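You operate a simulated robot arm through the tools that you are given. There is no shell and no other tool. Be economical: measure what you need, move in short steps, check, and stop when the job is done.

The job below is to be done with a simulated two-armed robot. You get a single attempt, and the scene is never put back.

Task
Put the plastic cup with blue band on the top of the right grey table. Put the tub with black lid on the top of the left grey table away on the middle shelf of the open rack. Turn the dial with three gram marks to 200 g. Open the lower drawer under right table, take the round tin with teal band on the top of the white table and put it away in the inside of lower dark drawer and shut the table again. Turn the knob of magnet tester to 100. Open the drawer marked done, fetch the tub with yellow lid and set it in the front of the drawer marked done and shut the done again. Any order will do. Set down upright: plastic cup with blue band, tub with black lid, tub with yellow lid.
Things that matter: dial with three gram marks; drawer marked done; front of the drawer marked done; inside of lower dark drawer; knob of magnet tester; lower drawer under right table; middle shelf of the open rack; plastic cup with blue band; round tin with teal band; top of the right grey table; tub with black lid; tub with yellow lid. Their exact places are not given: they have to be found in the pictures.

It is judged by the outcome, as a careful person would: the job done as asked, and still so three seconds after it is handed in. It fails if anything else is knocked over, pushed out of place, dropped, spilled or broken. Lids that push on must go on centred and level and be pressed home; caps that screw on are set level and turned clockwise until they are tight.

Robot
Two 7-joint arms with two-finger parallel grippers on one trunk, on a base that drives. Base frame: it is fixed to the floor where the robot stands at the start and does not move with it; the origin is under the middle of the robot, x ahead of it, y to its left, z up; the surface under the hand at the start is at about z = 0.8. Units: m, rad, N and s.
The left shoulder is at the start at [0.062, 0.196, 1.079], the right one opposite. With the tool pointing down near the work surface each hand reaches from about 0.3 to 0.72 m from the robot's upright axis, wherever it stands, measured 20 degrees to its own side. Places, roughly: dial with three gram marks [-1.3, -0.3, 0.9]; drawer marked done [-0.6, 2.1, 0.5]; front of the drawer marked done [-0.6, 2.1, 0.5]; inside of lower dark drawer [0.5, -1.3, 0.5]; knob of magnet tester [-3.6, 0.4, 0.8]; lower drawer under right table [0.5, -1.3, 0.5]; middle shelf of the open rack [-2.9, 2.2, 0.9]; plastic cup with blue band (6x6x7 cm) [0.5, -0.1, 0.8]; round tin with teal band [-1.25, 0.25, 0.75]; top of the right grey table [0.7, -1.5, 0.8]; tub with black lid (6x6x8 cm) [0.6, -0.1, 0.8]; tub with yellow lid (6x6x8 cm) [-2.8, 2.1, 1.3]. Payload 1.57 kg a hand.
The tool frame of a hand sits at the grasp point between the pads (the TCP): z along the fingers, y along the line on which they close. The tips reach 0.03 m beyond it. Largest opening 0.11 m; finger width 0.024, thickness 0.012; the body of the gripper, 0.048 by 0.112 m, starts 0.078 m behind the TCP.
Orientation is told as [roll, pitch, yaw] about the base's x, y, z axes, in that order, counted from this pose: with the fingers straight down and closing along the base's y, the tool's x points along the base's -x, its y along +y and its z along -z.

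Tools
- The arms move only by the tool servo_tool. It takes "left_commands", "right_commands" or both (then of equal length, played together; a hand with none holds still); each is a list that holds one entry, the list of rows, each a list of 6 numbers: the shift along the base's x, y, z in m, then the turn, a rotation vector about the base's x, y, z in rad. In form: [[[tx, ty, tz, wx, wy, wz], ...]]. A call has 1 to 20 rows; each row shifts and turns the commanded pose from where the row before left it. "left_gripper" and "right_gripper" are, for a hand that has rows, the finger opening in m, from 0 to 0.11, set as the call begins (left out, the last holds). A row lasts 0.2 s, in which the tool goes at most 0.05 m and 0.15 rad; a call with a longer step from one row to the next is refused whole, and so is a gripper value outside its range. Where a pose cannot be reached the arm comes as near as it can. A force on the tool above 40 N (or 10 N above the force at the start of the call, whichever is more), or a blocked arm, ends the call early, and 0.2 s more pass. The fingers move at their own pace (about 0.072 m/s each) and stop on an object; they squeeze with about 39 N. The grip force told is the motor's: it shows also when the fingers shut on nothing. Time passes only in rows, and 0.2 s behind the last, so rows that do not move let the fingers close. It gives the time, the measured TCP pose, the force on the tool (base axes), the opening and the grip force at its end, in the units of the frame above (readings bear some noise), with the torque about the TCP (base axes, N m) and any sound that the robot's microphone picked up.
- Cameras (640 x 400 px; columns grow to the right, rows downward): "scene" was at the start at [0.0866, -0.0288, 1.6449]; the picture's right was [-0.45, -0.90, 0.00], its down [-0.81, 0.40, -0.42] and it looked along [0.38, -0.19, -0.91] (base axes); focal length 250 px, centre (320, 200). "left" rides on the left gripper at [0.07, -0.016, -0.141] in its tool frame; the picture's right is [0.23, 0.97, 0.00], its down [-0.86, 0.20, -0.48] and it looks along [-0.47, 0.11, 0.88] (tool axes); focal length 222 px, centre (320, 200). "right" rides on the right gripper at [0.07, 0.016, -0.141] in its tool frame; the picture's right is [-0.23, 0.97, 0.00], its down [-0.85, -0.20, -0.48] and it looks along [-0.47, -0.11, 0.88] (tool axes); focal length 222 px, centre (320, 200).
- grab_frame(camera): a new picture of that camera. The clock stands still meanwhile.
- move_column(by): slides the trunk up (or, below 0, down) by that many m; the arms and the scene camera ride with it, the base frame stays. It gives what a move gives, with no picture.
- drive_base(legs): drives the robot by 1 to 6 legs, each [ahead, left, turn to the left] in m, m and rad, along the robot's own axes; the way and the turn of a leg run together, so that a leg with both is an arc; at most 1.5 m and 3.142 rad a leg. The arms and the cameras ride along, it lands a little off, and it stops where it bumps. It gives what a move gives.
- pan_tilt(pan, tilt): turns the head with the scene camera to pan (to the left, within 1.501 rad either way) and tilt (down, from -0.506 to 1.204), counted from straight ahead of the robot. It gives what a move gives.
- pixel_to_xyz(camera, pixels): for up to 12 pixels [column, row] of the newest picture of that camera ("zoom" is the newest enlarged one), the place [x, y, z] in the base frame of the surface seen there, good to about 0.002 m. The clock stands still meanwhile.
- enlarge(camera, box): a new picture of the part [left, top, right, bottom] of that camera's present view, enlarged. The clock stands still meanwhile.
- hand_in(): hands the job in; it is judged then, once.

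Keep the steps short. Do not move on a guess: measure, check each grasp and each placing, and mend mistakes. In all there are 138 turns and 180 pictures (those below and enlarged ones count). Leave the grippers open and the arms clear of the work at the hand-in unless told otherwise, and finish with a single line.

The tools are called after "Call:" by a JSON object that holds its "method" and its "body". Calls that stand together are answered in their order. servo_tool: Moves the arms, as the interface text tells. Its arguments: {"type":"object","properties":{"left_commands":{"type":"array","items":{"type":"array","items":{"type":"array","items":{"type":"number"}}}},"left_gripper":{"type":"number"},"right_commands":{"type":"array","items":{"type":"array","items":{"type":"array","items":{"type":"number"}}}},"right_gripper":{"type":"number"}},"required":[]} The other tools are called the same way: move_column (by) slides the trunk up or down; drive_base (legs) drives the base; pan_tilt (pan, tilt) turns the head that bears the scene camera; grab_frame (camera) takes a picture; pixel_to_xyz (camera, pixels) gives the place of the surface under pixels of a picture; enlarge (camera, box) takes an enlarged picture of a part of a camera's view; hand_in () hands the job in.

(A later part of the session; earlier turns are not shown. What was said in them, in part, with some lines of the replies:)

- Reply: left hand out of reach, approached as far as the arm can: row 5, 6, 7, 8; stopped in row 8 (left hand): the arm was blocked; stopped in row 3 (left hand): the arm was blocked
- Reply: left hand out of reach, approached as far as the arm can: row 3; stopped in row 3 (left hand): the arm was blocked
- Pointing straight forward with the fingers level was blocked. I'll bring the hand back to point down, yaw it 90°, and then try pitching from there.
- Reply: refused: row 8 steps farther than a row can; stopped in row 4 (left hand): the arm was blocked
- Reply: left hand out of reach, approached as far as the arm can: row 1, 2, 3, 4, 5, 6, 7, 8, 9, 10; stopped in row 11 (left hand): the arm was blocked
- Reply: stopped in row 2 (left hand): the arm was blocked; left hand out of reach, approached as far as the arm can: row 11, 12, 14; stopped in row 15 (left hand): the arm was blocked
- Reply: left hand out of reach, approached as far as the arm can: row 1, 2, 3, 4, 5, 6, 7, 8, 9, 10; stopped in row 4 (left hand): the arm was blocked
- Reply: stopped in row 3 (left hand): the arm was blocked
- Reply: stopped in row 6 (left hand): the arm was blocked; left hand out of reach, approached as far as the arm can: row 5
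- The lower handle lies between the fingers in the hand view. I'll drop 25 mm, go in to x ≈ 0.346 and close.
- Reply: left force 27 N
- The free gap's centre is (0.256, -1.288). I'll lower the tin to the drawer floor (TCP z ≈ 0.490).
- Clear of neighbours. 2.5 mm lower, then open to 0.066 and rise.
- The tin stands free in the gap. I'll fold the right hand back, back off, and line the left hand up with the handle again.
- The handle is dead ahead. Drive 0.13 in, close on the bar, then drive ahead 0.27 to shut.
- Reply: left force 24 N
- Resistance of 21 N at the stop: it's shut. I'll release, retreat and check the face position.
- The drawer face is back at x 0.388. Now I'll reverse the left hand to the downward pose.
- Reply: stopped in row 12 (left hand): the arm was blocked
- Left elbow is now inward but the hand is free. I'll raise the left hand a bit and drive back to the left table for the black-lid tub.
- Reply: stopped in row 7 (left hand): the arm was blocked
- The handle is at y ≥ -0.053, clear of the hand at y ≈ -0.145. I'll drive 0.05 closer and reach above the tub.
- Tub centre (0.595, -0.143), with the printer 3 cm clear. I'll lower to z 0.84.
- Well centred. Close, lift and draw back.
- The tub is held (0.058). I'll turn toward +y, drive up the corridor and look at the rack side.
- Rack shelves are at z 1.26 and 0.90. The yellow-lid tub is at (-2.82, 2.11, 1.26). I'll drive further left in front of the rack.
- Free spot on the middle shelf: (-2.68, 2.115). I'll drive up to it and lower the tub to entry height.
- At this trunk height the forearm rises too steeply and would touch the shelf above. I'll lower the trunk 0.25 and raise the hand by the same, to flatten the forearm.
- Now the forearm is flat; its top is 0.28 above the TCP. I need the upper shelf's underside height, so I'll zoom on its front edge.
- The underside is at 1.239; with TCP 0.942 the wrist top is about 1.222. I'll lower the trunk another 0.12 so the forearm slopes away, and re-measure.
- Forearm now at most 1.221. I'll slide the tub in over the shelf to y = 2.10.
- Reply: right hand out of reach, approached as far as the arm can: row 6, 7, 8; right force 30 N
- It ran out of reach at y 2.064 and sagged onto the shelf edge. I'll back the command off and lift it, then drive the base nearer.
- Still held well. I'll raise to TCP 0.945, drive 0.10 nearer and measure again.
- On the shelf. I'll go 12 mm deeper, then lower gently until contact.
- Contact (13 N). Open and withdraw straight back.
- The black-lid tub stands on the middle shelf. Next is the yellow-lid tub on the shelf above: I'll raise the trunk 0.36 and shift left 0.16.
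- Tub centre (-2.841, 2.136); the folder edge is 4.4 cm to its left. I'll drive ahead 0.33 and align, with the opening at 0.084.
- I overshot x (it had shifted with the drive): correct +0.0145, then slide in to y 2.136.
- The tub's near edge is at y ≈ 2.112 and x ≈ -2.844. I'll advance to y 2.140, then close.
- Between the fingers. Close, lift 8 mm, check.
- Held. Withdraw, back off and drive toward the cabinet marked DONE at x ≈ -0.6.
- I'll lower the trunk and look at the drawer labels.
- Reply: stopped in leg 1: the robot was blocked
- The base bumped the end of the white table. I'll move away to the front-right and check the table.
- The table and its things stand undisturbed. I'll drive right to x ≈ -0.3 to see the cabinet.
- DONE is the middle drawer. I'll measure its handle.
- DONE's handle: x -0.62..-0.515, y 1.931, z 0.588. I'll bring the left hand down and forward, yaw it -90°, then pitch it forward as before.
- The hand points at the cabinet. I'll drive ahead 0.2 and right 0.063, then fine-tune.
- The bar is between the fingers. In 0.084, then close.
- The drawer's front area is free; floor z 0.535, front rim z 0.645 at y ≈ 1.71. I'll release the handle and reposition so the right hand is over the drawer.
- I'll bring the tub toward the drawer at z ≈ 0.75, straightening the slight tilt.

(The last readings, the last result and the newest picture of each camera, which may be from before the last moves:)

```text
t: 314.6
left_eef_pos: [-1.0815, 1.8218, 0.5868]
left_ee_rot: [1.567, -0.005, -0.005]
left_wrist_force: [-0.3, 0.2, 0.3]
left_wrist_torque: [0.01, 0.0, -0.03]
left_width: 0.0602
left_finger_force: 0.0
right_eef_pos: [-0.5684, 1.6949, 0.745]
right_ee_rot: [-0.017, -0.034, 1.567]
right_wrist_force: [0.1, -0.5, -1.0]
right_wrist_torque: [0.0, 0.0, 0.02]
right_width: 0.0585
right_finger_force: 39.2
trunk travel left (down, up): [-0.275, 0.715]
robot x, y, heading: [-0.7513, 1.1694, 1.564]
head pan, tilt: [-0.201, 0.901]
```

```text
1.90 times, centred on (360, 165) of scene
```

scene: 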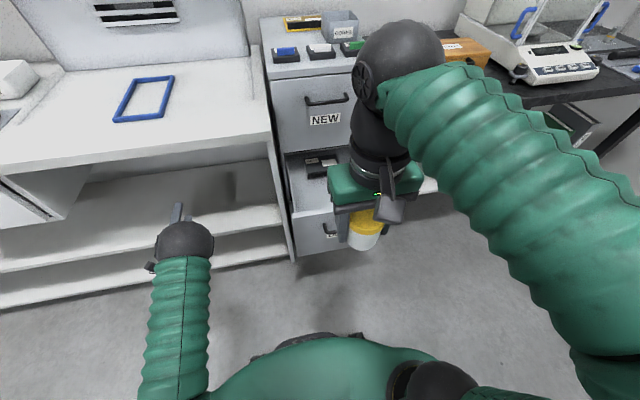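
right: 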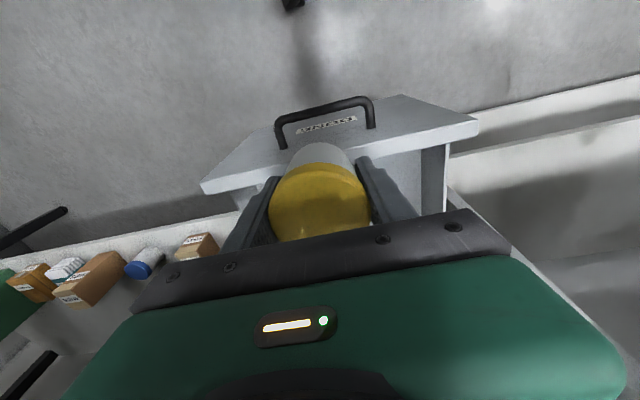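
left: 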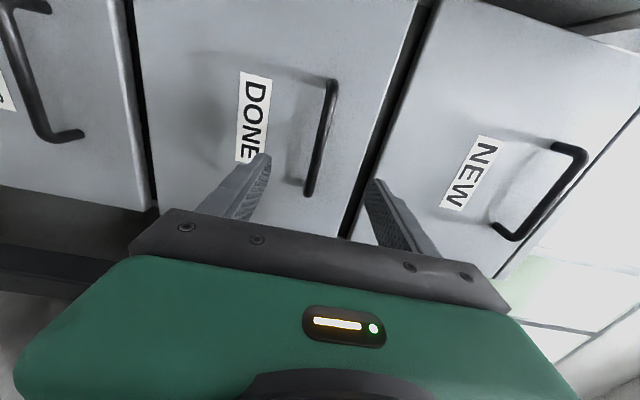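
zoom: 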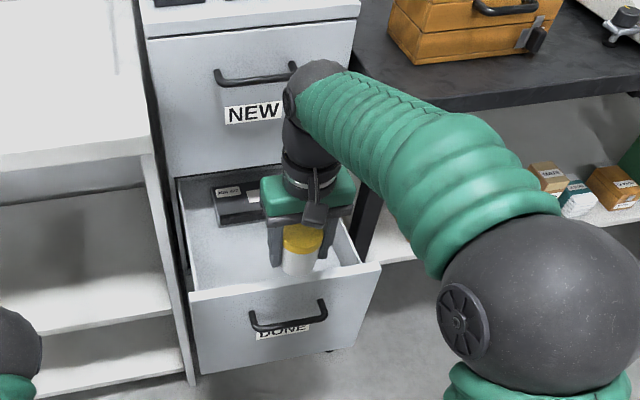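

I'll level the hand (the tilt axes swap with yaw), move over the drawer at y 1.785, and look.

Call:
{"method": "servo_tool", "body": {"right_commands": [[[0, 0.03, 0, -0.034, 0.017, 0], [0, 0.03, 0, 0, 0, 0], [0, 0.03, 0, 0, 0, 0], [0, 0, 0, 0, 0, 0]]]}}

Call:
{"method": "grab_frame", "body": {"camera": "right"}}

Call:
{"method": "enlarge", "body": {"camera": "scene", "box": [270, 60, 450, 270]}}

```text
t: 315.6
left_eef_pos: [-1.0819, 1.8219, 0.5864]
left_ee_rot: [1.567, -0.006, -0.004]
left_wrist_force: [0.4, -0.1, -0.5]
left_wrist_torque: [0.01, -0.03, -0.01]
left_width: 0.06
left_finger_force: 0.0
right_eef_pos: [-0.5668, 1.7842, 0.746]
right_ee_rot: [0.001, -0.001, 1.567]
right_wrist_force: [-0.3, -0.4, -0.2]
right_wrist_torque: [0.05, -0.01, 0.02]
right_width: 0.0585
right_finger_force: 39.4
trunk travel left (down, up): [-0.275, 0.715]
robot x, y, heading: [-0.7527, 1.1672, 1.567]
head pan, tilt: [-0.201, 0.901]
```

```text
65 pictures are left
```

right: 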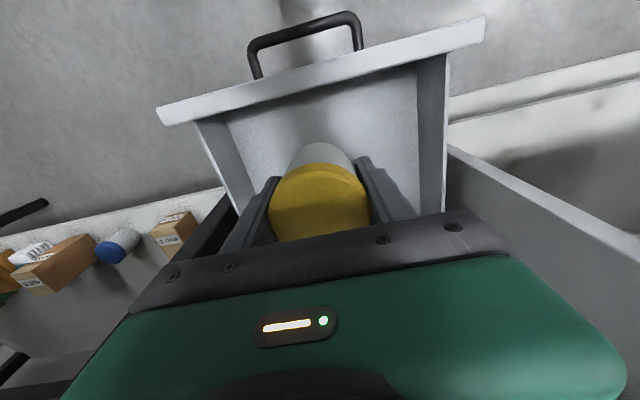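

```text
1.90 times, centred on (360, 165) of scene
```

zoom: 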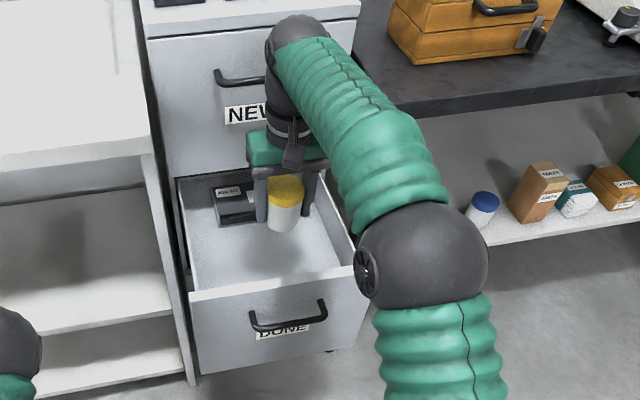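

Front of the drawer is empty. I'll lower the tub to just above the floor at y ≈ 1.775.

Call:
{"method": "servo_tool", "body": {"right_commands": [[[0, -0.008, -0.03, 0, 0, 0], [0, 0, -0.04, 0, 0, 0], [0, 0, -0.04, 0, 0, 0], [0, 0, -0.03, 0, 0, 0], [0, 0, -0.02, 0, 0, 0], [0, 0, -0.008, 0, 0, 0], [0, 0, 0, 0, 0, 0]]]}}

Call:
{"method": "servo_tool", "body": {"right_commands": [[[0, 0, -0.003, 0, 0, 0], [0, 0, 0, 0, 0, 0]]]}}

Call:
{"method": "servo_tool", "body": {"right_commands": [[[0, 0, -0.0015, 0, 0, 0], [0, 0, 0, 0, 0, 0]]]}}

Call:
{"method": "grab_frame", "body": {"camera": "right"}}

```text
t: 317.1
left_eef_pos: [-1.082, 1.8214, 0.5863]
left_ee_rot: [1.568, -0.008, -0.006]
left_wrist_force: [-0.7, 0.0, -0.3]
left_wrist_torque: [0.02, 0.0, 0.01]
left_width: 0.0598
left_finger_force: 0.0
right_eef_pos: [-0.5676, 1.7761, 0.5758]
right_ee_rot: [0.002, 0.0, 1.569]
right_wrist_force: [0.3, 0.9, -0.7]
right_wrist_torque: [-0.03, 0.03, -0.02]
right_width: 0.0587
right_finger_force: 38.8
trunk travel left (down, up): [-0.275, 0.715]
robot x, y, heading: [-0.747, 1.1746, 1.569]
head pan, tilt: [-0.201, 0.901]
```

```text
t: 317.8
left_eef_pos: [-1.0829, 1.8208, 0.5859]
left_ee_rot: [1.567, -0.008, -0.005]
left_wrist_force: [-0.5, -0.5, 0.6]
left_wrist_torque: [-0.02, 0.0, 0.0]
left_width: 0.0598
left_finger_force: 0.1
right_eef_pos: [-0.5684, 1.7776, 0.5735]
right_ee_rot: [0.004, -0.001, 1.566]
right_wrist_force: [-0.4, -0.8, -1.5]
right_wrist_torque: [-0.01, -0.01, -0.01]
right_width: 0.0585
right_finger_force: 39.4
trunk travel left (down, up): [-0.275, 0.715]
robot x, y, heading: [-0.7509, 1.1711, 1.569]
head pan, tilt: [-0.201, 0.901]
```

```text
t: 318.4
left_eef_pos: [-1.0818, 1.8214, 0.5847]
left_ee_rot: [1.567, -0.008, -0.005]
left_wrist_force: [0.3, -0.5, 0.4]
left_wrist_torque: [0.0, 0.0, -0.01]
left_width: 0.0601
left_finger_force: 0.1
right_eef_pos: [-0.5682, 1.7781, 0.5722]
right_ee_rot: [0.0, 0.0, 1.567]
right_wrist_force: [0.6, 0.8, -2.6]
right_wrist_torque: [-0.04, 0.01, 0.0]
right_width: 0.0585
right_finger_force: 39.4
trunk travel left (down, up): [-0.275, 0.715]
robot x, y, heading: [-0.7518, 1.171, 1.571]
head pan, tilt: [-0.201, 0.901]
```

```text
63 pictures are left
```

right: 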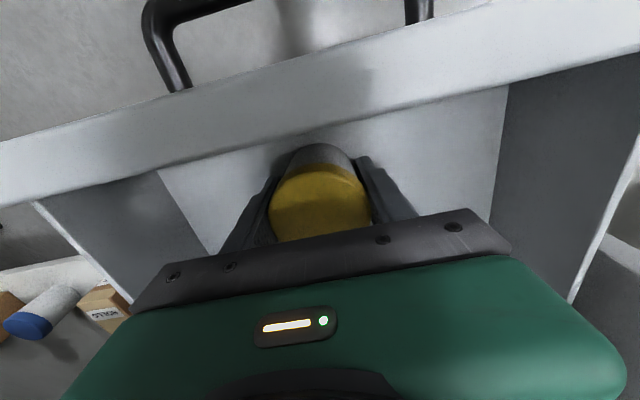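

Continue in 1.5 mm steps until contact.

Call:
{"method": "servo_tool", "body": {"right_commands": [[[0, 0, -0.0015, 0, 0, 0], [0, 0, 0, 0, 0, 0]]]}}

Call:
{"method": "servo_tool", "body": {"right_commands": [[[0, 0, -0.001, 0, 0, 0], [0, 0, 0, 0, 0, 0]]]}}

```text
t: 318.9
left_eef_pos: [-1.0817, 1.8205, 0.5858]
left_ee_rot: [1.567, -0.008, -0.007]
left_wrist_force: [0.7, 0.2, 0.4]
left_wrist_torque: [0.03, -0.01, 0.02]
left_width: 0.0599
left_finger_force: 0.1
right_eef_pos: [-0.5703, 1.7767, 0.5714]
right_ee_rot: [0.0, -0.004, 1.566]
right_wrist_force: [1.5, -0.4, 7.1]
right_wrist_torque: [-0.05, -0.22, 0.0]
right_width: 0.0584
right_finger_force: 39.0
trunk travel left (down, up): [-0.275, 0.715]
robot x, y, heading: [-0.751, 1.1695, 1.563]
head pan, tilt: [-0.201, 0.901]
```

```text
t: 319.6
left_eef_pos: [-1.083, 1.8211, 0.5851]
left_ee_rot: [1.57, -0.007, -0.006]
left_wrist_force: [-1.0, -0.2, -0.8]
left_wrist_torque: [-0.01, 0.02, -0.01]
left_width: 0.0599
left_finger_force: 0.0
right_eef_pos: [-0.5689, 1.7772, 0.5718]
right_ee_rot: [0.001, -0.006, 1.567]
right_wrist_force: [1.9, 1.5, 15.8]
right_wrist_torque: [-0.23, -0.36, 0.04]
right_width: 0.0585
right_finger_force: 38.7
trunk travel left (down, up): [-0.275, 0.715]
robot x, y, heading: [-0.7504, 1.1698, 1.57]
head pan, tilt: [-0.201, 0.901]
```

Contact. Open, rise straight up, draw back and check.

Call:
{"method": "servo_tool", "body": {"right_commands": [[[0, 0, 0.0015, 0, 0, 0], [0, 0, 0, 0, 0, 0], [0, 0, 0, 0, 0, 0], [0, 0, 0.03, 0, 0, 0], [0, 0, 0.04, 0, 0, 0], [0, 0, 0.04, 0, 0, 0], [0, 0, 0.04, 0, 0, 0], [0, -0.04, 0.03, 0, 0, 0], [0, -0.04, 0.02, 0, 0, 0], [0, -0.04, 0, 0, 0, 0], [0, -0.04, 0, 0, 0, 0], [0, -0.04, 0, 0, 0, 0], [0, 0, 0, 0, 0, 0]]], "right_gripper": 0.09}}

Call:
{"method": "enlarge", "body": {"camera": "scene", "box": [270, 60, 450, 270]}}

```text
t: 322.4
left_eef_pos: [-1.0819, 1.82, 0.5845]
left_ee_rot: [1.565, -0.006, -0.007]
left_wrist_force: [-0.6, -1.0, -0.2]
left_wrist_torque: [0.01, 0.02, 0.04]
left_width: 0.06
left_finger_force: 0.0
right_eef_pos: [-0.5683, 1.5785, 0.7692]
right_ee_rot: [0.002, 0.001, 1.568]
right_wrist_force: [-0.5, -0.2, -0.7]
right_wrist_torque: [-0.02, 0.0, 0.03]
right_width: 0.0901
right_finger_force: 0.1
trunk travel left (down, up): [-0.275, 0.715]
robot x, y, heading: [-0.7536, 1.1694, 1.568]
head pan, tilt: [-0.201, 0.901]
```

```text
1.90 times, centred on (360, 165) of scene
```

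zoom: 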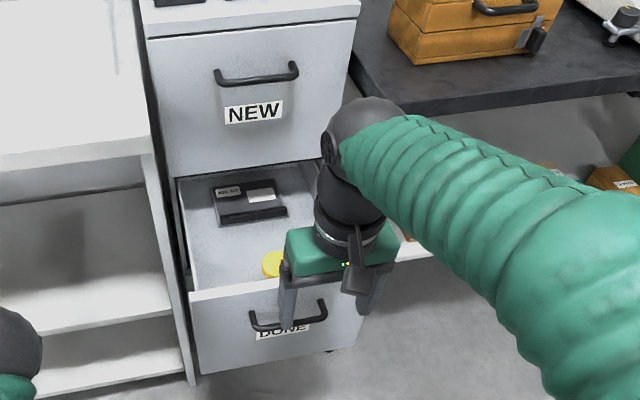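

The tub stands in the front. Back off, go right, and line the left hand up with the DONE handle.

Call:
{"method": "drive_base", "body": {"legs": [[-0.3, 0, 0], [0, -0.514, 0.003]]}}

Call:
{"method": "grab_frame", "body": {"camera": "left"}}

Call:
{"method": "pan_tilt", "body": {"pan": 0.3, "tilt": 0.7}}

Call:
{"method": "enlarge", "body": {"camera": "scene", "box": [230, 100, 400, 260]}}

```text
t: 327.0
left_eef_pos: [-0.5732, 1.519, 0.5857]
left_ee_rot: [1.567, -0.008, 0.006]
left_wrist_force: [-0.3, -1.0, 0.8]
left_wrist_torque: [-0.03, -0.03, -0.02]
left_width: 0.0602
left_finger_force: 0.1
right_eef_pos: [-0.0572, 1.2796, 0.7725]
right_ee_rot: [0.0, -0.001, 1.577]
right_wrist_force: [0.3, -0.3, -0.4]
right_wrist_torque: [0.02, 0.02, 0.03]
right_width: 0.0901
right_finger_force: 0.0
trunk travel left (down, up): [-0.275, 0.715]
robot x, y, heading: [-0.2323, 0.8726, 1.576]
head pan, tilt: [-0.201, 0.901]
```

```text
61 pictures are left
```

left: 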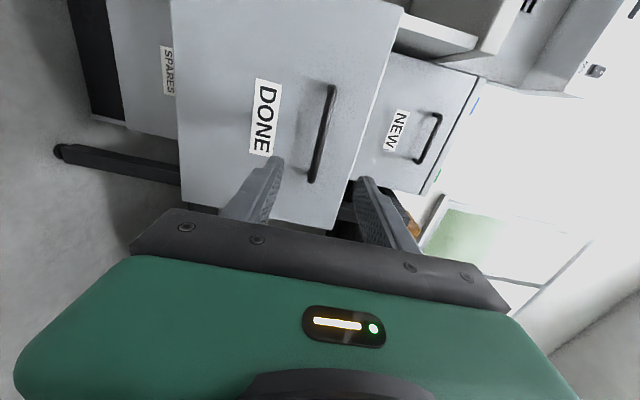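

```text
t: 328.0
left_eef_pos: [-0.5709, 1.5192, 0.5866]
left_ee_rot: [1.569, -0.006, 0.006]
left_wrist_force: [0.5, 0.7, 0.3]
left_wrist_torque: [-0.01, -0.04, -0.03]
left_width: 0.06
left_finger_force: 0.1
right_eef_pos: [-0.0563, 1.2796, 0.7707]
right_ee_rot: [0.001, -0.004, 1.577]
right_wrist_force: [-0.5, -0.3, -0.3]
right_wrist_torque: [0.04, 0.02, 0.0]
right_width: 0.0899
right_finger_force: 0.0
trunk travel left (down, up): [-0.275, 0.715]
robot x, y, heading: [-0.2358, 0.8721, 1.579]
head pan, tilt: [0.3, 0.7]
```

```text
2.50 times, centred on (315, 180) of scene
```

zoom: 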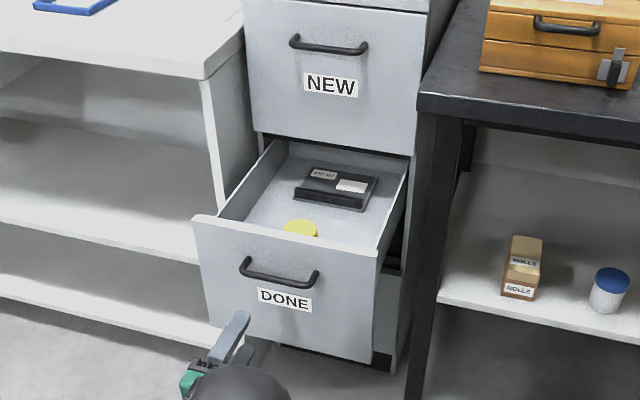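

Call:
{"method": "drive_base", "body": {"legs": [[0.135, 0, 0]]}}

Call:
{"method": "servo_tool", "body": {"left_commands": [[[0, 0, -0.001, 0, 0, 0], [0, 0, 0, 0, 0, 0], [0, 0, 0, 0, 0, 0], [0, 0, 0, 0, 0, 0], [0, 0, 0, 0, 0, 0]]], "left_gripper": 0.0}}

```text
t: 329.3
left_eef_pos: [-0.5729, 1.6531, 0.5845]
left_ee_rot: [1.566, -0.006, 0.005]
left_wrist_force: [0.2, -0.3, 0.5]
left_wrist_torque: [0.05, 0.0, 0.0]
left_width: 0.0601
left_finger_force: 0.0
right_eef_pos: [-0.0578, 1.4158, 0.7702]
right_ee_rot: [0.003, 0.0, 1.577]
right_wrist_force: [-0.1, 0.4, -0.3]
right_wrist_torque: [-0.04, -0.03, 0.02]
right_width: 0.09
right_finger_force: 0.1
trunk travel left (down, up): [-0.275, 0.715]
robot x, y, heading: [-0.2327, 1.0041, 1.576]
head pan, tilt: [0.3, 0.7]
```

```text
t: 330.5
left_eef_pos: [-0.5739, 1.6518, 0.5846]
left_ee_rot: [1.568, -0.007, 0.007]
left_wrist_force: [-0.2, -1.2, -4.5]
left_wrist_torque: [-0.07, 0.51, 0.25]
left_width: 0.0118
left_finger_force: 29.5
right_eef_pos: [-0.0572, 1.4139, 0.7717]
right_ee_rot: [0.0, 0.0, 1.576]
right_wrist_force: [-0.4, -0.9, 0.2]
right_wrist_torque: [0.0, 0.04, 0.0]
right_width: 0.0899
right_finger_force: 0.1
trunk travel left (down, up): [-0.275, 0.715]
robot x, y, heading: [-0.2366, 1.0077, 1.577]
head pan, tilt: [0.3, 0.7]
```

Gripped. Push in with short legs, then the last bit by arm.

Call:
{"method": "drive_base", "body": {"legs": [[0.08, 0, 0], [0.08, 0, 0], [0.08, 0, 0]]}}

Call:
{"method": "servo_tool", "body": {"left_commands": [[[0, 0.008, 0, 0, 0, 0], [0, 0.008, 0, 0, 0, 0], [0, 0.007, 0, 0, 0, 0], [0, 0.006, 0, 0, 0, 0], [0, 0.006, 0, 0, 0, 0], [0, 0.004, 0, 0, 0, 0], [0, 0, 0, 0, 0, 0]]]}}

Call:
{"method": "grab_frame", "body": {"camera": "scene"}}

```text
t: 332.8
left_eef_pos: [-0.5738, 1.8943, 0.5858]
left_ee_rot: [1.567, -0.006, 0.005]
left_wrist_force: [7.4, 1.0, -8.4]
left_wrist_torque: [-0.01, 0.36, -0.66]
left_width: 0.0123
left_finger_force: 29.1
right_eef_pos: [-0.058, 1.6562, 0.7704]
right_ee_rot: [0.001, -0.004, 1.577]
right_wrist_force: [0.9, 0.4, -0.2]
right_wrist_torque: [-0.01, 0.0, 0.01]
right_width: 0.0898
right_finger_force: 0.0
trunk travel left (down, up): [-0.275, 0.715]
robot x, y, heading: [-0.2374, 1.2509, 1.577]
head pan, tilt: [0.3, 0.7]
```

```text
t: 334.4
left_eef_pos: [-0.5752, 1.9327, 0.585]
left_ee_rot: [1.567, -0.007, 0.007]
left_wrist_force: [0.2, -19.1, -14.3]
left_wrist_torque: [-0.1, 0.63, 0.03]
left_width: 0.0123
left_finger_force: 29.0
right_eef_pos: [-0.0601, 1.654, 0.7726]
right_ee_rot: [0.001, -0.004, 1.576]
right_wrist_force: [-0.5, -0.8, 0.7]
right_wrist_torque: [0.01, 0.01, 0.02]
right_width: 0.0899
right_finger_force: 0.0
trunk travel left (down, up): [-0.275, 0.715]
robot x, y, heading: [-0.2359, 1.2504, 1.582]
head pan, tilt: [0.3, 0.7]
```

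```text
59 pictures are left
```

scene: 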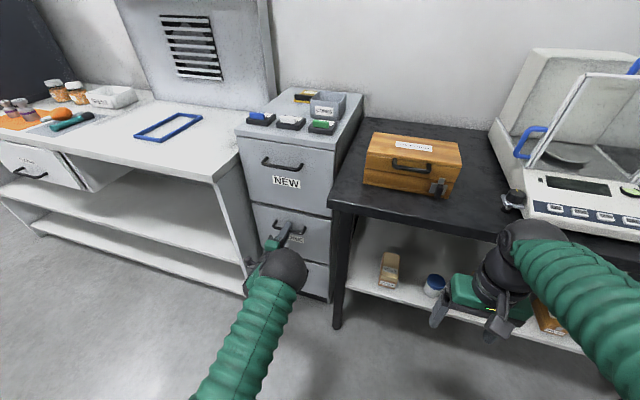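

Shut against the stop. Release, retreat and verify.

Call:
{"method": "servo_tool", "body": {"left_commands": [[[0, -0.003, 0, 0, 0, 0], [0, 0, 0, 0, 0, 0], [0, 0, 0, 0, 0, 0], [0, -0.03, 0, 0, 0, 0], [0, -0.03, 0, 0, 0, 0], [0, 0, 0, 0, 0, 0]]], "left_gripper": 0.06}}

Call:
{"method": "drive_base", "body": {"legs": [[-0.2, 0, 0]]}}

Call:
{"method": "enlarge", "body": {"camera": "scene", "box": [230, 80, 400, 260]}}

Call:
{"method": "pixel_to_xyz", "body": {"camera": "zoom", "pixels": [[300, 120], [270, 200], [390, 220], [270, 255], [330, 150], [380, 260]]}}

```text
t: 335.8
left_eef_pos: [-0.5748, 1.87, 0.5875]
left_ee_rot: [1.572, -0.008, 0.002]
left_wrist_force: [0.4, 0.0, -0.3]
left_wrist_torque: [0.01, 0.01, -0.03]
left_width: 0.0601
left_finger_force: 0.1
right_eef_pos: [-0.0581, 1.6542, 0.7727]
right_ee_rot: [0.001, -0.005, 1.577]
right_wrist_force: [-0.1, 0.2, -0.8]
right_wrist_torque: [-0.01, -0.03, 0.0]
right_width: 0.0901
right_finger_force: 0.1
trunk travel left (down, up): [-0.275, 0.715]
robot x, y, heading: [-0.2357, 1.253, 1.582]
head pan, tilt: [0.3, 0.7]
```

```text
t: 337.4
left_eef_pos: [-0.5722, 1.6709, 0.5872]
left_ee_rot: [1.573, -0.005, 0.003]
left_wrist_force: [0.2, 0.6, 0.2]
left_wrist_torque: [-0.03, 0.02, 0.01]
left_width: 0.0601
left_finger_force: 0.2
right_eef_pos: [-0.056, 1.4523, 0.7735]
right_ee_rot: [0.001, -0.005, 1.577]
right_wrist_force: [-0.2, 0.0, 0.3]
right_wrist_torque: [0.03, 0.0, 0.03]
right_width: 0.09
right_finger_force: 0.0
trunk travel left (down, up): [-0.275, 0.715]
robot x, y, heading: [-0.2369, 1.0472, 1.576]
head pan, tilt: [0.3, 0.7]
```

```text
2.22 times, centred on (315, 170) of scene
```

zoom: 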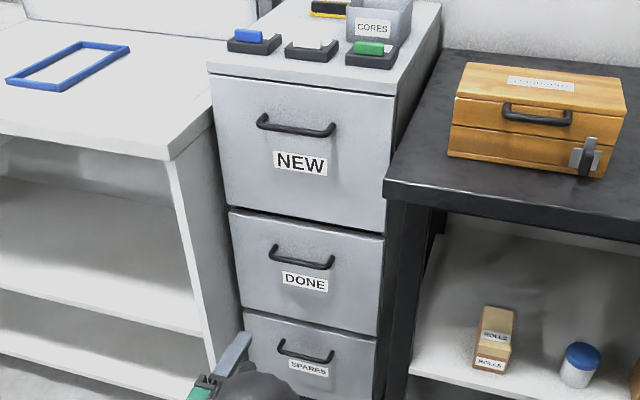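

```text
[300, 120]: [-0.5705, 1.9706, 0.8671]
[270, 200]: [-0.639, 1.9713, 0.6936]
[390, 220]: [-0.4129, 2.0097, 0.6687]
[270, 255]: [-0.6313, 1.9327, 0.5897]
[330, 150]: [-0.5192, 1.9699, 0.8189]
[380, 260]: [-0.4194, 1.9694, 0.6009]
```

DONE is shut (face y 1.970). Now restore the left hand to point down, raise the trunk, and head for the magnet tester.

Call:
{"method": "servo_tool", "body": {"left_commands": [[[0, -0.01, 0, -0.13, 0, 0], [0, -0.01, 0, -0.13, 0, 0], [0, -0.01, 0, -0.13, 0, 0], [0, -0.01, 0, -0.13, 0, 0], [0, -0.01, 0, -0.13, 0, 0], [0, -0.01, 0, -0.13, 0, 0], [0, -0.01, 0, -0.13, 0, 0], [0, -0.01, 0, -0.13, 0, 0], [0, -0.01, 0, -0.13, 0, 0], [0, -0.01, 0, -0.13, 0, 0], [0, 0, 0, -0.13, 0, 0], [0, 0, 0, -0.13, 0, 0], [0, 0, 0, 0, 0, 0]]]}}

Call:
{"method": "servo_tool", "body": {"left_commands": [[[0, -0.02, 0.01, 0, 0, 0.14], [0, -0.02, 0.01, 0, 0, 0.14], [0, -0.02, 0.01, 0, 0, 0.14], [0, -0.02, 0.01, 0, 0, 0.14], [0, -0.02, 0.01, 0, 0, 0.14], [0, -0.02, 0.01, 0, 0, 0.14], [0, -0.02, 0.01, 0, 0, 0.14], [0, -0.02, 0.01, 0, 0, 0.14], [0, 0, 0.02, 0, 0, 0.14], [0, 0, 0.02, 0, 0, 0.14], [0, 0, 0.02, 0, 0, 0.1], [0, 0, 0, 0, 0, 0]]]}}

Call:
{"method": "move_column", "body": {"by": 0.4}}

Call:
{"method": "drive_base", "body": {"legs": [[0.08, 0, 0], [0, 1.3, 0], [0, 1.2, 0]]}}

```text
t: 340.2
left_eef_pos: [-0.573, 1.5703, 0.5875]
left_ee_rot: [0.011, 0.003, 0.009]
left_wrist_force: [0.0, 0.7, -0.1]
left_wrist_torque: [0.01, -0.02, -0.01]
left_width: 0.0599
left_finger_force: 0.0
right_eef_pos: [-0.0566, 1.4529, 0.7729]
right_ee_rot: [0.002, -0.006, 1.577]
right_wrist_force: [-0.4, 0.4, -1.1]
right_wrist_torque: [0.01, -0.01, -0.01]
right_width: 0.0898
right_finger_force: 0.0
trunk travel left (down, up): [-0.275, 0.715]
robot x, y, heading: [-0.2357, 1.047, 1.585]
head pan, tilt: [0.3, 0.7]
```

```text
t: 342.1
left_eef_pos: [-0.6138, 1.3924, 0.6773]
left_ee_rot: [-0.031, -0.089, 1.281]
left_wrist_force: [-0.3, -0.1, -0.7]
left_wrist_torque: [-0.02, -0.02, 0.0]
left_width: 0.0599
left_finger_force: 0.0
right_eef_pos: [-0.0574, 1.4526, 0.7735]
right_ee_rot: [0.001, -0.006, 1.576]
right_wrist_force: [0.1, 0.2, -0.4]
right_wrist_torque: [-0.01, 0.02, 0.0]
right_width: 0.09
right_finger_force: 0.0
trunk travel left (down, up): [-0.275, 0.715]
robot x, y, heading: [-0.2357, 1.048, 1.576]
head pan, tilt: [0.3, 0.7]
stopped in row 9 (left hand): the arm was blocked; the commanded pose is now the measured one
```

```text
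t: 345.9
left_eef_pos: [-0.615, 1.3912, 1.0768]
left_ee_rot: [-0.025, -0.077, 1.285]
left_wrist_force: [0.1, -0.6, -0.5]
left_wrist_torque: [0.01, 0.0, 0.02]
left_width: 0.0601
left_finger_force: 0.0
right_eef_pos: [-0.0563, 1.453, 1.1743]
right_ee_rot: [0.002, -0.007, 1.575]
right_wrist_force: [0.4, 0.5, 0.3]
right_wrist_torque: [0.03, -0.02, 0.0]
right_width: 0.0902
right_finger_force: 0.1
trunk travel left (down, up): [-0.675, 0.315]
robot x, y, heading: [-0.2367, 1.0496, 1.577]
head pan, tilt: [0.3, 0.7]
```

```text
t: 358.7
left_eef_pos: [-3.0908, 1.4412, 1.0777]
left_ee_rot: [-0.023, -0.082, 1.289]
left_wrist_force: [-0.4, 0.2, -0.9]
left_wrist_torque: [0.0, 0.01, 0.01]
left_width: 0.0597
left_finger_force: 0.0
right_eef_pos: [-2.5343, 1.5068, 1.1726]
right_ee_rot: [0.004, -0.009, 1.583]
right_wrist_force: [1.0, -0.4, -0.1]
right_wrist_torque: [0.0, 0.04, 0.0]
right_width: 0.09
right_finger_force: 0.1
trunk travel left (down, up): [-0.675, 0.315]
robot x, y, heading: [-2.7135, 1.0978, 1.584]
head pan, tilt: [0.3, 0.7]
```

Call:
{"method": "drive_base", "body": {"legs": [[0, 0, 1.56], [0, 0.75, 0]]}}

Call:
{"method": "pan_tilt", "body": {"pan": 0.0, "tilt": 0.6}}

Call:
{"method": "grab_frame", "body": {"camera": "scene"}}

```text
t: 366.5
left_eef_pos: [-3.0523, -0.0271, 1.0784]
left_ee_rot: [-0.024, -0.083, 2.857]
left_wrist_force: [0.5, 0.7, -0.1]
left_wrist_torque: [0.0, -0.05, -0.02]
left_width: 0.0598
left_finger_force: 0.0
right_eef_pos: [-3.1123, 0.5321, 1.1729]
right_ee_rot: [0.004, -0.009, -3.138]
right_wrist_force: [0.3, -0.1, -0.4]
right_wrist_torque: [-0.04, -0.03, 0.0]
right_width: 0.0901
right_finger_force: 0.0
trunk travel left (down, up): [-0.675, 0.315]
robot x, y, heading: [-2.7109, 0.3522, -3.135]
head pan, tilt: [0.3, 0.7]
```

```text
t: 367.3
left_eef_pos: [-3.0499, -0.0291, 1.0777]
left_ee_rot: [-0.025, -0.085, 2.861]
left_wrist_force: [0.4, -0.2, 0.2]
left_wrist_torque: [0.02, -0.03, 0.01]
left_width: 0.06
left_finger_force: 0.0
right_eef_pos: [-3.1111, 0.5313, 1.173]
right_ee_rot: [0.001, -0.007, -3.139]
right_wrist_force: [-0.7, -0.7, -0.4]
right_wrist_torque: [0.03, 0.01, -0.01]
right_width: 0.0901
right_finger_force: 0.1
trunk travel left (down, up): [-0.675, 0.315]
robot x, y, heading: [-2.7083, 0.3513, -3.137]
head pan, tilt: [0.0, 0.6]
```

```text
57 pictures are left
```

scene: 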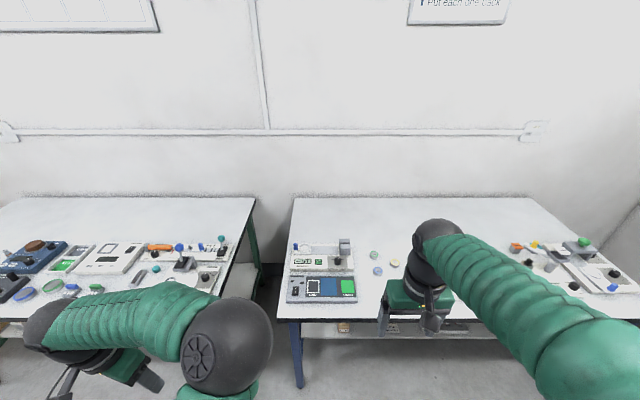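

Call:
{"method": "enlarge", "body": {"camera": "scene", "box": [275, 225, 405, 315]}}

Call:
{"method": "pixel_to_xyz", "body": {"camera": "zoom", "pixels": [[320, 180], [300, 170], [130, 300], [320, 300], [250, 180], [350, 100], [90, 340], [400, 340]]}}

Call:
{"method": "enlarge", "body": {"camera": "scene", "box": [110, 220, 250, 310]}}

```text
4.44 times, centred on (340, 270) of scene
```

zoom: 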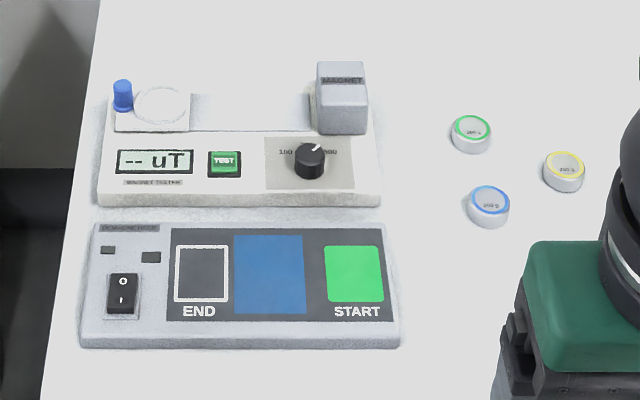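

```text
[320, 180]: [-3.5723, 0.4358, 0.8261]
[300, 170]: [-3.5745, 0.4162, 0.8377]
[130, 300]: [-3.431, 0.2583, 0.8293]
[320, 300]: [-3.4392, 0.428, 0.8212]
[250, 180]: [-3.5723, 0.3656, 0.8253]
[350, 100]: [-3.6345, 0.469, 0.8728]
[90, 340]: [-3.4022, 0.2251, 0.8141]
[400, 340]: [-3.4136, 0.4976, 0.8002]
```

```text
4.44 times, centred on (180, 265) of scene
```

zoom: 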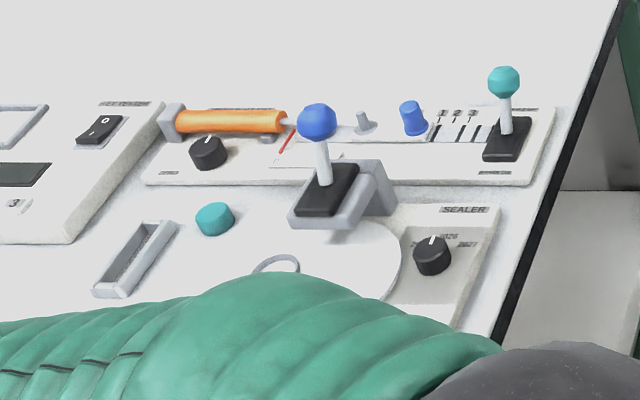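

The tester's knob is near (-3.575, 0.43). I'll drive up and put the right hand's camera over it.

Call:
{"method": "drive_base", "body": {"legs": [[0, 0.12, 0], [0.26, 0, 0]]}}

Call:
{"method": "servo_tool", "body": {"right_commands": [[[-0.04, 0, -0.025, 0, 0, 0], [-0.04, 0, -0.025, 0, 0, 0], [-0.04, 0, -0.025, 0, 0, 0], [-0.04, 0, -0.025, 0, 0, 0], [-0.03, 0, -0.025, 0, 0, 0], [0, 0, -0.02, 0, 0, 0], [0, 0, 0, 0, 0, 0]]], "right_gripper": 0.06}}

Call:
{"method": "grab_frame", "body": {"camera": "right"}}

```text
t: 370.0
left_eef_pos: [-3.307, -0.145, 1.081]
left_ee_rot: [-0.022, -0.087, 2.868]
left_wrist_force: [-0.1, 0.3, -0.5]
left_wrist_torque: [-0.04, -0.03, 0.01]
left_width: 0.0596
left_finger_force: 0.0
right_eef_pos: [-3.3694, 0.4186, 1.1737]
right_ee_rot: [0.006, -0.009, 3.138]
right_wrist_force: [0.4, 0.6, 0.5]
right_wrist_torque: [-0.03, -0.02, 0.0]
right_width: 0.0901
right_finger_force: 0.1
trunk travel left (down, up): [-0.675, 0.315]
robot x, y, heading: [-2.9691, 0.2347, -3.141]
head pan, tilt: [0.0, 0.6]
```

```text
t: 371.6
left_eef_pos: [-3.3068, -0.1501, 1.0788]
left_ee_rot: [-0.027, -0.087, 2.876]
left_wrist_force: [0.2, 0.1, -0.7]
left_wrist_torque: [0.02, 0.0, 0.02]
left_width: 0.0599
left_finger_force: 0.1
right_eef_pos: [-3.5589, 0.4161, 1.0279]
right_ee_rot: [0.003, -0.008, 3.139]
right_wrist_force: [-0.4, 0.0, -0.1]
right_wrist_torque: [0.01, 0.02, 0.01]
right_width: 0.0599
right_finger_force: 0.0
trunk travel left (down, up): [-0.675, 0.315]
robot x, y, heading: [-2.9688, 0.2305, -3.136]
head pan, tilt: [0.0, 0.6]
```

```text
54 pictures are left
```

right: 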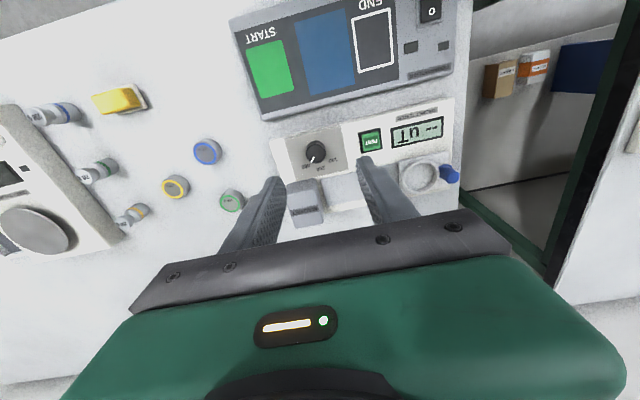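

Call:
{"method": "enlarge", "body": {"camera": "right", "box": [270, 120, 370, 200]}}

Call:
{"method": "pixel_to_xyz", "body": {"camera": "zoom", "pixels": [[285, 260], [320, 200], [300, 230], [265, 170], [200, 320], [310, 310], [380, 280]]}}

```text
5.00 times, centred on (320, 160) of right
```

zoom: 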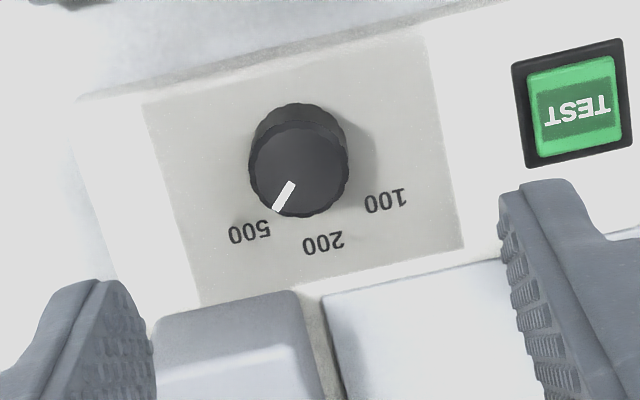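

```text
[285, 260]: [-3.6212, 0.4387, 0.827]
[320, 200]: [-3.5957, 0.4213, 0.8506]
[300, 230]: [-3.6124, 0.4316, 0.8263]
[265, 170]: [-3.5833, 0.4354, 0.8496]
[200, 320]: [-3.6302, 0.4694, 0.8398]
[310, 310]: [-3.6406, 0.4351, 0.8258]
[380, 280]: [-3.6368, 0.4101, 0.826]
```

Call:
{"method": "pixel_to_xyz", "body": {"camera": "zoom", "pixels": [[299, 170], [291, 184], [276, 208], [250, 232], [323, 243], [386, 200], [250, 168], [348, 172], [300, 125], [299, 216], [230, 305], [430, 140]]}}

```text
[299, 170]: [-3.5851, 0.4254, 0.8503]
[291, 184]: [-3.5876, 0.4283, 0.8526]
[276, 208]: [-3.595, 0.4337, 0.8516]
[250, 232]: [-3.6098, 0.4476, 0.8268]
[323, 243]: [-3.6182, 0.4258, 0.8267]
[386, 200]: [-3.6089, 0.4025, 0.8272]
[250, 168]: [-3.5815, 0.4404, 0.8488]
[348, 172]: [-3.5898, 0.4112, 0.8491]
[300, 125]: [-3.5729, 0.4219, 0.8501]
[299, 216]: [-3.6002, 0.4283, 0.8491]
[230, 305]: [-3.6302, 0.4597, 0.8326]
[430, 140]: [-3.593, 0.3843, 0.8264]
```

Knob centre (-3.586, 0.4255), pointing at 500. It must turn about +85° (anticlockwise from above) to 100. I'll pre-turn the hand -0.74, narrow it to 0.048 and go down.

Call:
{"method": "servo_tool", "body": {"right_commands": [[[-0.014, 0.005, 0, 0, 0, -0.148], [-0.013, 0.0044, 0, 0, 0, -0.148], [0, 0, 0, 0, 0, -0.148], [0, 0, 0, 0, 0, -0.148], [0, 0, 0, 0, 0, -0.148], [0, 0, -0.04, 0, 0, 0], [0, 0, -0.04, 0, 0, 0], [0, 0, 0, 0, 0, 0]]], "right_gripper": 0.048}}

Call:
{"method": "enlarge", "body": {"camera": "right", "box": [220, 100, 420, 240]}}

```text
t: 373.4
left_eef_pos: [-3.3068, -0.1504, 1.0792]
left_ee_rot: [-0.024, -0.086, 2.875]
left_wrist_force: [-0.1, 0.5, 0.9]
left_wrist_torque: [-0.01, 0.01, 0.02]
left_width: 0.0601
left_finger_force: 0.1
right_eef_pos: [-3.5869, 0.4244, 0.9492]
right_ee_rot: [0.005, -0.008, 2.401]
right_wrist_force: [0.6, 0.3, 0.5]
right_wrist_torque: [-0.01, 0.02, 0.02]
right_width: 0.048
right_finger_force: 0.1
trunk travel left (down, up): [-0.675, 0.315]
robot x, y, heading: [-2.9661, 0.2341, -3.14]
head pan, tilt: [0.0, 0.6]
```

```text
2.86 times, centred on (320, 170) of right
```

zoom: 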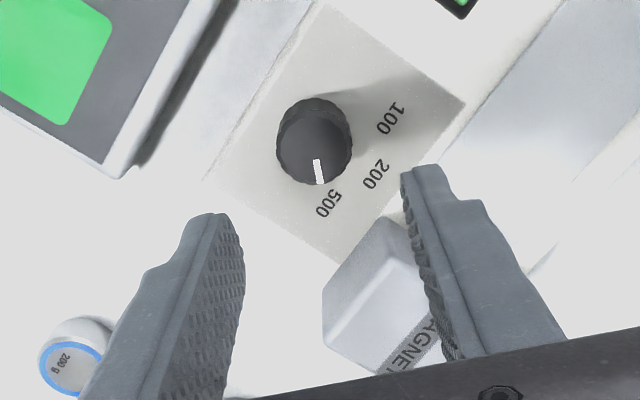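

Aligned. Lower to z 0.860 around the knob.

Call:
{"method": "servo_tool", "body": {"right_commands": [[[0.001, 0.001, -0.04, 0, 0, 0], [0, 0, -0.03, 0, 0, 0], [0, 0, -0.0185, 0, 0, 0], [0, 0, 0, 0, 0, 0]]]}}

Call:
{"method": "enlarge", "body": {"camera": "right", "box": [220, 100, 420, 240]}}

```text
t: 374.4
left_eef_pos: [-3.3082, -0.151, 1.0793]
left_ee_rot: [-0.025, -0.086, 2.874]
left_wrist_force: [0.2, 0.0, 0.8]
left_wrist_torque: [0.01, 0.01, 0.0]
left_width: 0.06
left_finger_force: 0.0
right_eef_pos: [-3.585, 0.4255, 0.8598]
right_ee_rot: [0.003, -0.009, 2.399]
right_wrist_force: [0.0, -0.4, 0.5]
right_wrist_torque: [0.02, 0.02, -0.01]
right_width: 0.0481
right_finger_force: 0.0
trunk travel left (down, up): [-0.675, 0.315]
robot x, y, heading: [-2.9696, 0.2347, -3.14]
head pan, tilt: [0.0, 0.6]
```

```text
2.86 times, centred on (320, 170) of right
```

zoom: 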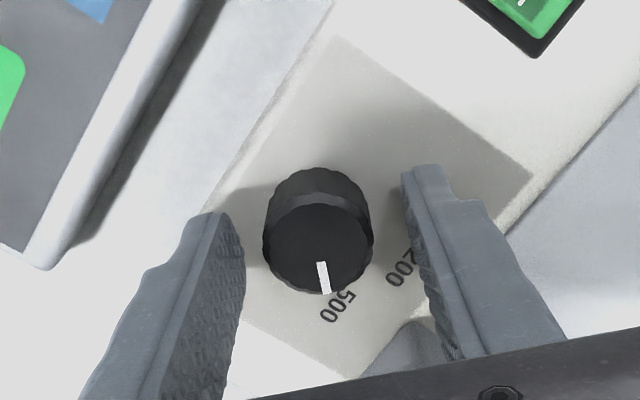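

Call:
{"method": "servo_tool", "body": {"right_commands": [[[0, 0, 0, 0, 0, 0], [0, 0, 0, 0, 0, 0], [0, 0, 0, 0, 0, 0], [0, 0, 0, 0, 0, 0.1], [0, 0, 0, 0, 0, 0.12], [0, 0, 0, 0, 0, 0.12], [0, 0, 0, 0, 0, 0.12], [0, 0, 0, 0, 0, 0.12], [0, 0, 0, 0, 0, 0.12], [0, 0, 0, 0, 0, 0.12], [0, 0, 0, 0, 0, 0.12], [0, 0, 0, 0, 0, 0.12], [0, 0, 0, 0, 0, 0.12], [0, 0, 0, 0, 0, 0.12], [0, 0, 0, 0, 0, 0.12], [0, 0, 0, 0, 0, 0.1], [0, 0, 0, 0, 0, 0]]], "right_gripper": 0.015}}

Call:
{"method": "enlarge", "body": {"camera": "right", "box": [270, 130, 370, 210]}}

```text
t: 378.0
left_eef_pos: [-3.3067, -0.1511, 1.0785]
left_ee_rot: [-0.024, -0.087, 2.876]
left_wrist_force: [0.3, 0.2, 0.0]
left_wrist_torque: [0.03, -0.01, -0.03]
left_width: 0.0601
left_finger_force: 0.1
right_eef_pos: [-3.5858, 0.426, 0.8599]
right_ee_rot: [0.003, -0.009, -2.36]
right_wrist_force: [6.6, 3.1, 2.9]
right_wrist_torque: [0.81, -0.26, 0.0]
right_width: 0.0299
right_finger_force: 39.1
trunk travel left (down, up): [-0.675, 0.315]
robot x, y, heading: [-2.9649, 0.2319, -3.137]
head pan, tilt: [0.0, 0.6]
```

```text
5.00 times, centred on (320, 170) of right
```

zoom: 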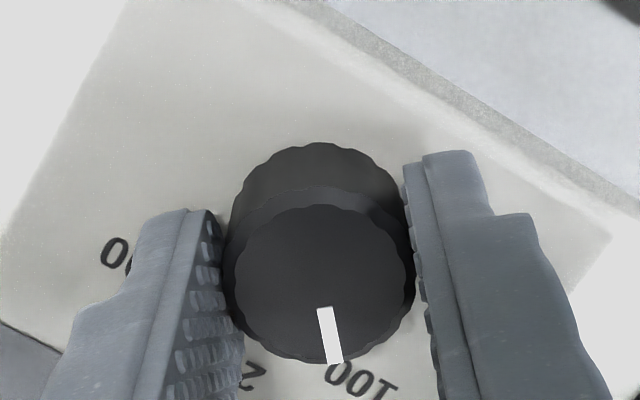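

Call:
{"method": "pixel_to_xyz", "body": {"camera": "zoom", "pixels": [[324, 312], [335, 360], [319, 285], [360, 382], [400, 285], [238, 285]]}}

```text
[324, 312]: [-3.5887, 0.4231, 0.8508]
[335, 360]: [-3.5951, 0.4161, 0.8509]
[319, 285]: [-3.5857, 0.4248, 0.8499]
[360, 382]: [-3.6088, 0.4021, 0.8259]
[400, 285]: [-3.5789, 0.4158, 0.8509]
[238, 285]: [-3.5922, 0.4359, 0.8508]
```

The pointer lies along the 100 mark (≈ 45°). Open slightly, rise, and check.

Call:
{"method": "servo_tool", "body": {"right_commands": [[[0, 0, 0, 0, 0, 0], [0, 0, 0, 0, 0, 0], [0, 0, 0.04, 0, 0, 0], [0, 0, 0.04, 0, 0, 0], [0, 0, 0.04, 0, 0, 0], [0, 0, 0.04, 0, 0, 0], [0, 0, 0, 0, 0, -0.14], [0, 0, 0, 0, 0, -0.14], [0, 0, 0, 0, 0, -0.14], [0, 0, 0, 0, 0, -0.14], [0, 0, 0, 0, 0, -0.14], [0, 0, 0, 0, 0, -0.06], [0, 0, 0, 0, 0, 0]]], "right_gripper": 0.044}}

Call:
{"method": "enlarge", "body": {"camera": "right", "box": [270, 120, 370, 200]}}

Call:
{"method": "pixel_to_xyz", "body": {"camera": "zoom", "pixels": [[320, 200], [330, 210]]}}

```text
t: 380.8
left_eef_pos: [-3.3081, -0.1511, 1.0785]
left_ee_rot: [-0.027, -0.085, 2.875]
left_wrist_force: [0.6, -0.1, 0.0]
left_wrist_torque: [-0.01, 0.01, 0.02]
left_width: 0.0601
left_finger_force: 0.0
right_eef_pos: [-3.5855, 0.4246, 1.0193]
right_ee_rot: [0.004, -0.007, -3.123]
right_wrist_force: [-0.7, -0.8, 0.5]
right_wrist_torque: [0.0, 0.02, -0.02]
right_width: 0.0439
right_finger_force: 0.0
trunk travel left (down, up): [-0.675, 0.315]
robot x, y, heading: [-2.9718, 0.2355, -3.137]
head pan, tilt: [0.0, 0.6]
```

```text
5.00 times, centred on (320, 160) of right
```

zoom: 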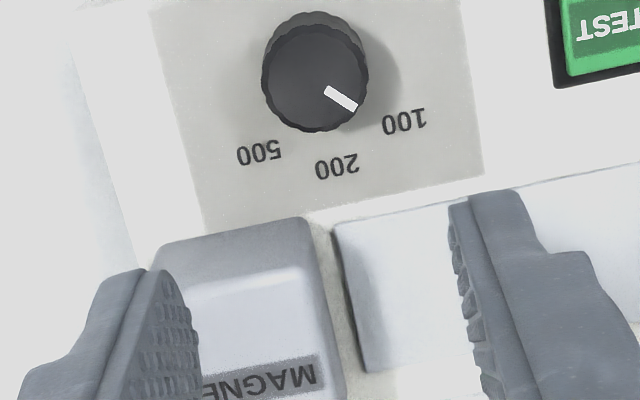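

```text
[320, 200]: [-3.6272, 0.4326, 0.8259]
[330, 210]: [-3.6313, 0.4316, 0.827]
```

Call:
{"method": "pixel_to_xyz", "body": {"camera": "zoom", "pixels": [[327, 90], [354, 107], [315, 80], [404, 121], [337, 167], [260, 153]]}}

Call:
{"method": "servo_tool", "body": {"right_commands": [[[0.04, 0, 0.02, 0, 0, 0], [0.04, 0, 0.02, 0, 0, 0], [0.04, 0, 0.02, 0, 0, 0], [0.04, 0, 0.02, 0, 0, 0], [0.04, 0, 0.02, 0, 0, 0], [0, 0, 0, 0, 0, 0]]], "right_gripper": 0.1}}

Call:
{"method": "drive_base", "body": {"legs": [[-0.25, 0, 0]]}}

Call:
{"method": "grab_frame", "body": {"camera": "scene"}}

```text
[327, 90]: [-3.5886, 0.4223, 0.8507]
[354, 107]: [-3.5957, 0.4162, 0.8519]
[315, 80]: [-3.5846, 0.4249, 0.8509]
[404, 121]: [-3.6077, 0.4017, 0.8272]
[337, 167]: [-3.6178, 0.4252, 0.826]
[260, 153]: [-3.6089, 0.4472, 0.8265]
```

```text
t: 382.2
left_eef_pos: [-3.309, -0.1497, 1.0774]
left_ee_rot: [-0.026, -0.086, 2.873]
left_wrist_force: [0.0, 0.1, 0.1]
left_wrist_torque: [-0.04, -0.04, -0.04]
left_width: 0.0601
left_finger_force: 0.0
right_eef_pos: [-3.388, 0.426, 1.1196]
right_ee_rot: [0.005, -0.005, -3.121]
right_wrist_force: [0.5, -0.1, 0.0]
right_wrist_torque: [-0.04, -0.01, 0.02]
right_width: 0.0999
right_finger_force: 0.0
trunk travel left (down, up): [-0.675, 0.315]
robot x, y, heading: [-2.9686, 0.2326, -3.137]
head pan, tilt: [0.0, 0.6]
```

```text
t: 384.1
left_eef_pos: [-3.0588, -0.1512, 1.0798]
left_ee_rot: [-0.025, -0.084, 2.877]
left_wrist_force: [0.3, 0.3, -0.6]
left_wrist_torque: [0.0, -0.02, 0.0]
left_width: 0.0598
left_finger_force: 0.1
right_eef_pos: [-3.138, 0.4266, 1.119]
right_ee_rot: [0.003, -0.005, -3.12]
right_wrist_force: [0.5, 0.2, -0.1]
right_wrist_torque: [-0.03, -0.01, 0.02]
right_width: 0.1
right_finger_force: 0.1
trunk travel left (down, up): [-0.675, 0.315]
robot x, y, heading: [-2.7203, 0.2329, -3.139]
head pan, tilt: [0.0, 0.6]
```

```text
48 pictures are left
```

scene: 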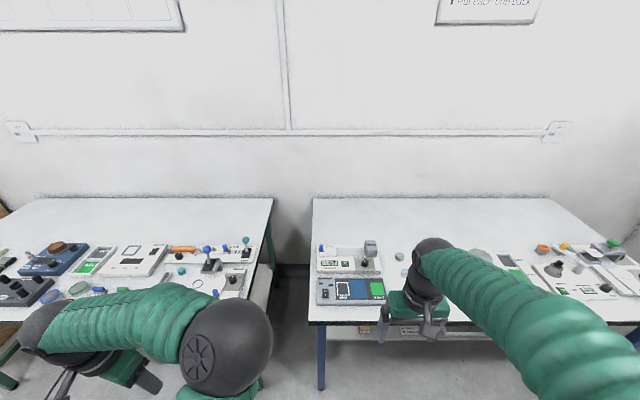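

The knob points at 100. I'll open the left gripper, turn round and check the white table and its dial once more, since the base had bumped it.

Call:
{"method": "servo_tool", "body": {"left_commands": [[[0, 0, 0, 0, 0, 0], [0, 0, 0, 0, 0, 0]]], "left_gripper": 0.1}}

Call:
{"method": "drive_base", "body": {"legs": [[0, 0, 3.1]]}}

Call:
{"method": "pan_tilt", "body": {"pan": -0.2, "tilt": 0.4}}

Call:
{"method": "grab_frame", "body": {"camera": "scene"}}

Call:
{"method": "enlarge", "body": {"camera": "scene", "box": [180, 150, 480, 330]}}

```text
t: 384.7
left_eef_pos: [-3.0569, -0.151, 1.0781]
left_ee_rot: [-0.025, -0.086, 2.878]
left_wrist_force: [-0.4, 0.8, -1.0]
left_wrist_torque: [0.0, -0.01, 0.01]
left_width: 0.1
left_finger_force: 0.1
right_eef_pos: [-3.1367, 0.4272, 1.1193]
right_ee_rot: [0.003, -0.007, -3.121]
right_wrist_force: [0.8, 0.4, -0.6]
right_wrist_torque: [0.03, 0.03, -0.02]
right_width: 0.1
right_finger_force: 0.0
trunk travel left (down, up): [-0.675, 0.315]
robot x, y, heading: [-2.7193, 0.2311, -3.137]
head pan, tilt: [0.0, 0.6]
```

```text
t: 392.4
left_eef_pos: [-2.373, 0.6051, 1.0792]
left_ee_rot: [-0.025, -0.089, -0.286]
left_wrist_force: [0.7, 0.9, 0.0]
left_wrist_torque: [0.0, -0.02, 0.01]
left_width: 0.1002
left_finger_force: 0.1
right_eef_pos: [-2.3078, 0.0263, 1.1204]
right_ee_rot: [0.004, -0.008, -0.006]
right_wrist_force: [-0.5, -1.4, 0.1]
right_wrist_torque: [0.01, -0.01, 0.01]
right_width: 0.1
right_finger_force: 0.0
trunk travel left (down, up): [-0.675, 0.315]
robot x, y, heading: [-2.7164, 0.2332, -0.019]
head pan, tilt: [0.0, 0.6]
```

```text
t: 393.1
left_eef_pos: [-2.3739, 0.6066, 1.0802]
left_ee_rot: [-0.025, -0.087, -0.287]
left_wrist_force: [0.4, 0.1, 0.1]
left_wrist_torque: [0.01, 0.01, 0.03]
left_width: 0.0999
left_finger_force: 0.2
right_eef_pos: [-2.3082, 0.0263, 1.1195]
right_ee_rot: [0.004, -0.008, -0.003]
right_wrist_force: [-0.4, -0.3, 0.1]
right_wrist_torque: [0.0, 0.01, 0.01]
right_width: 0.0998
right_finger_force: 0.1
trunk travel left (down, up): [-0.675, 0.315]
robot x, y, heading: [-2.7157, 0.2317, -0.019]
head pan, tilt: [-0.201, 0.4]
```

```text
47 pictures are left
```

scene: 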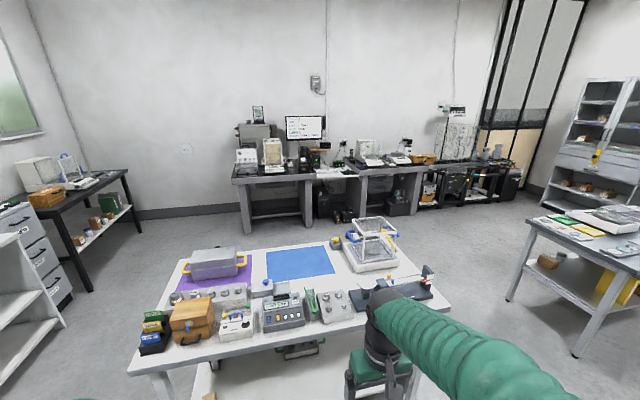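

```text
2.13 times, centred on (330, 240) of scene
```

zoom: 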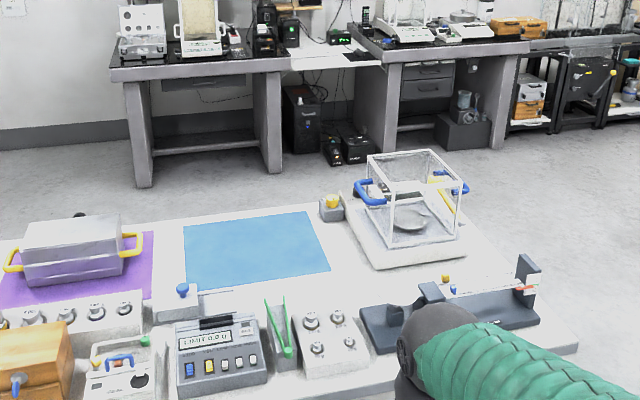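

Everything stands as it should: drawers shut, tables undisturbed, both grippers open and clear. I'm handing in.

Call:
{"method": "hand_in", "body": {}}

```text
The job is handed in.
```

The job is handed in with all six tasks done; the base bumped the white table once while driving, but the table held and nothing I could see on it moved.
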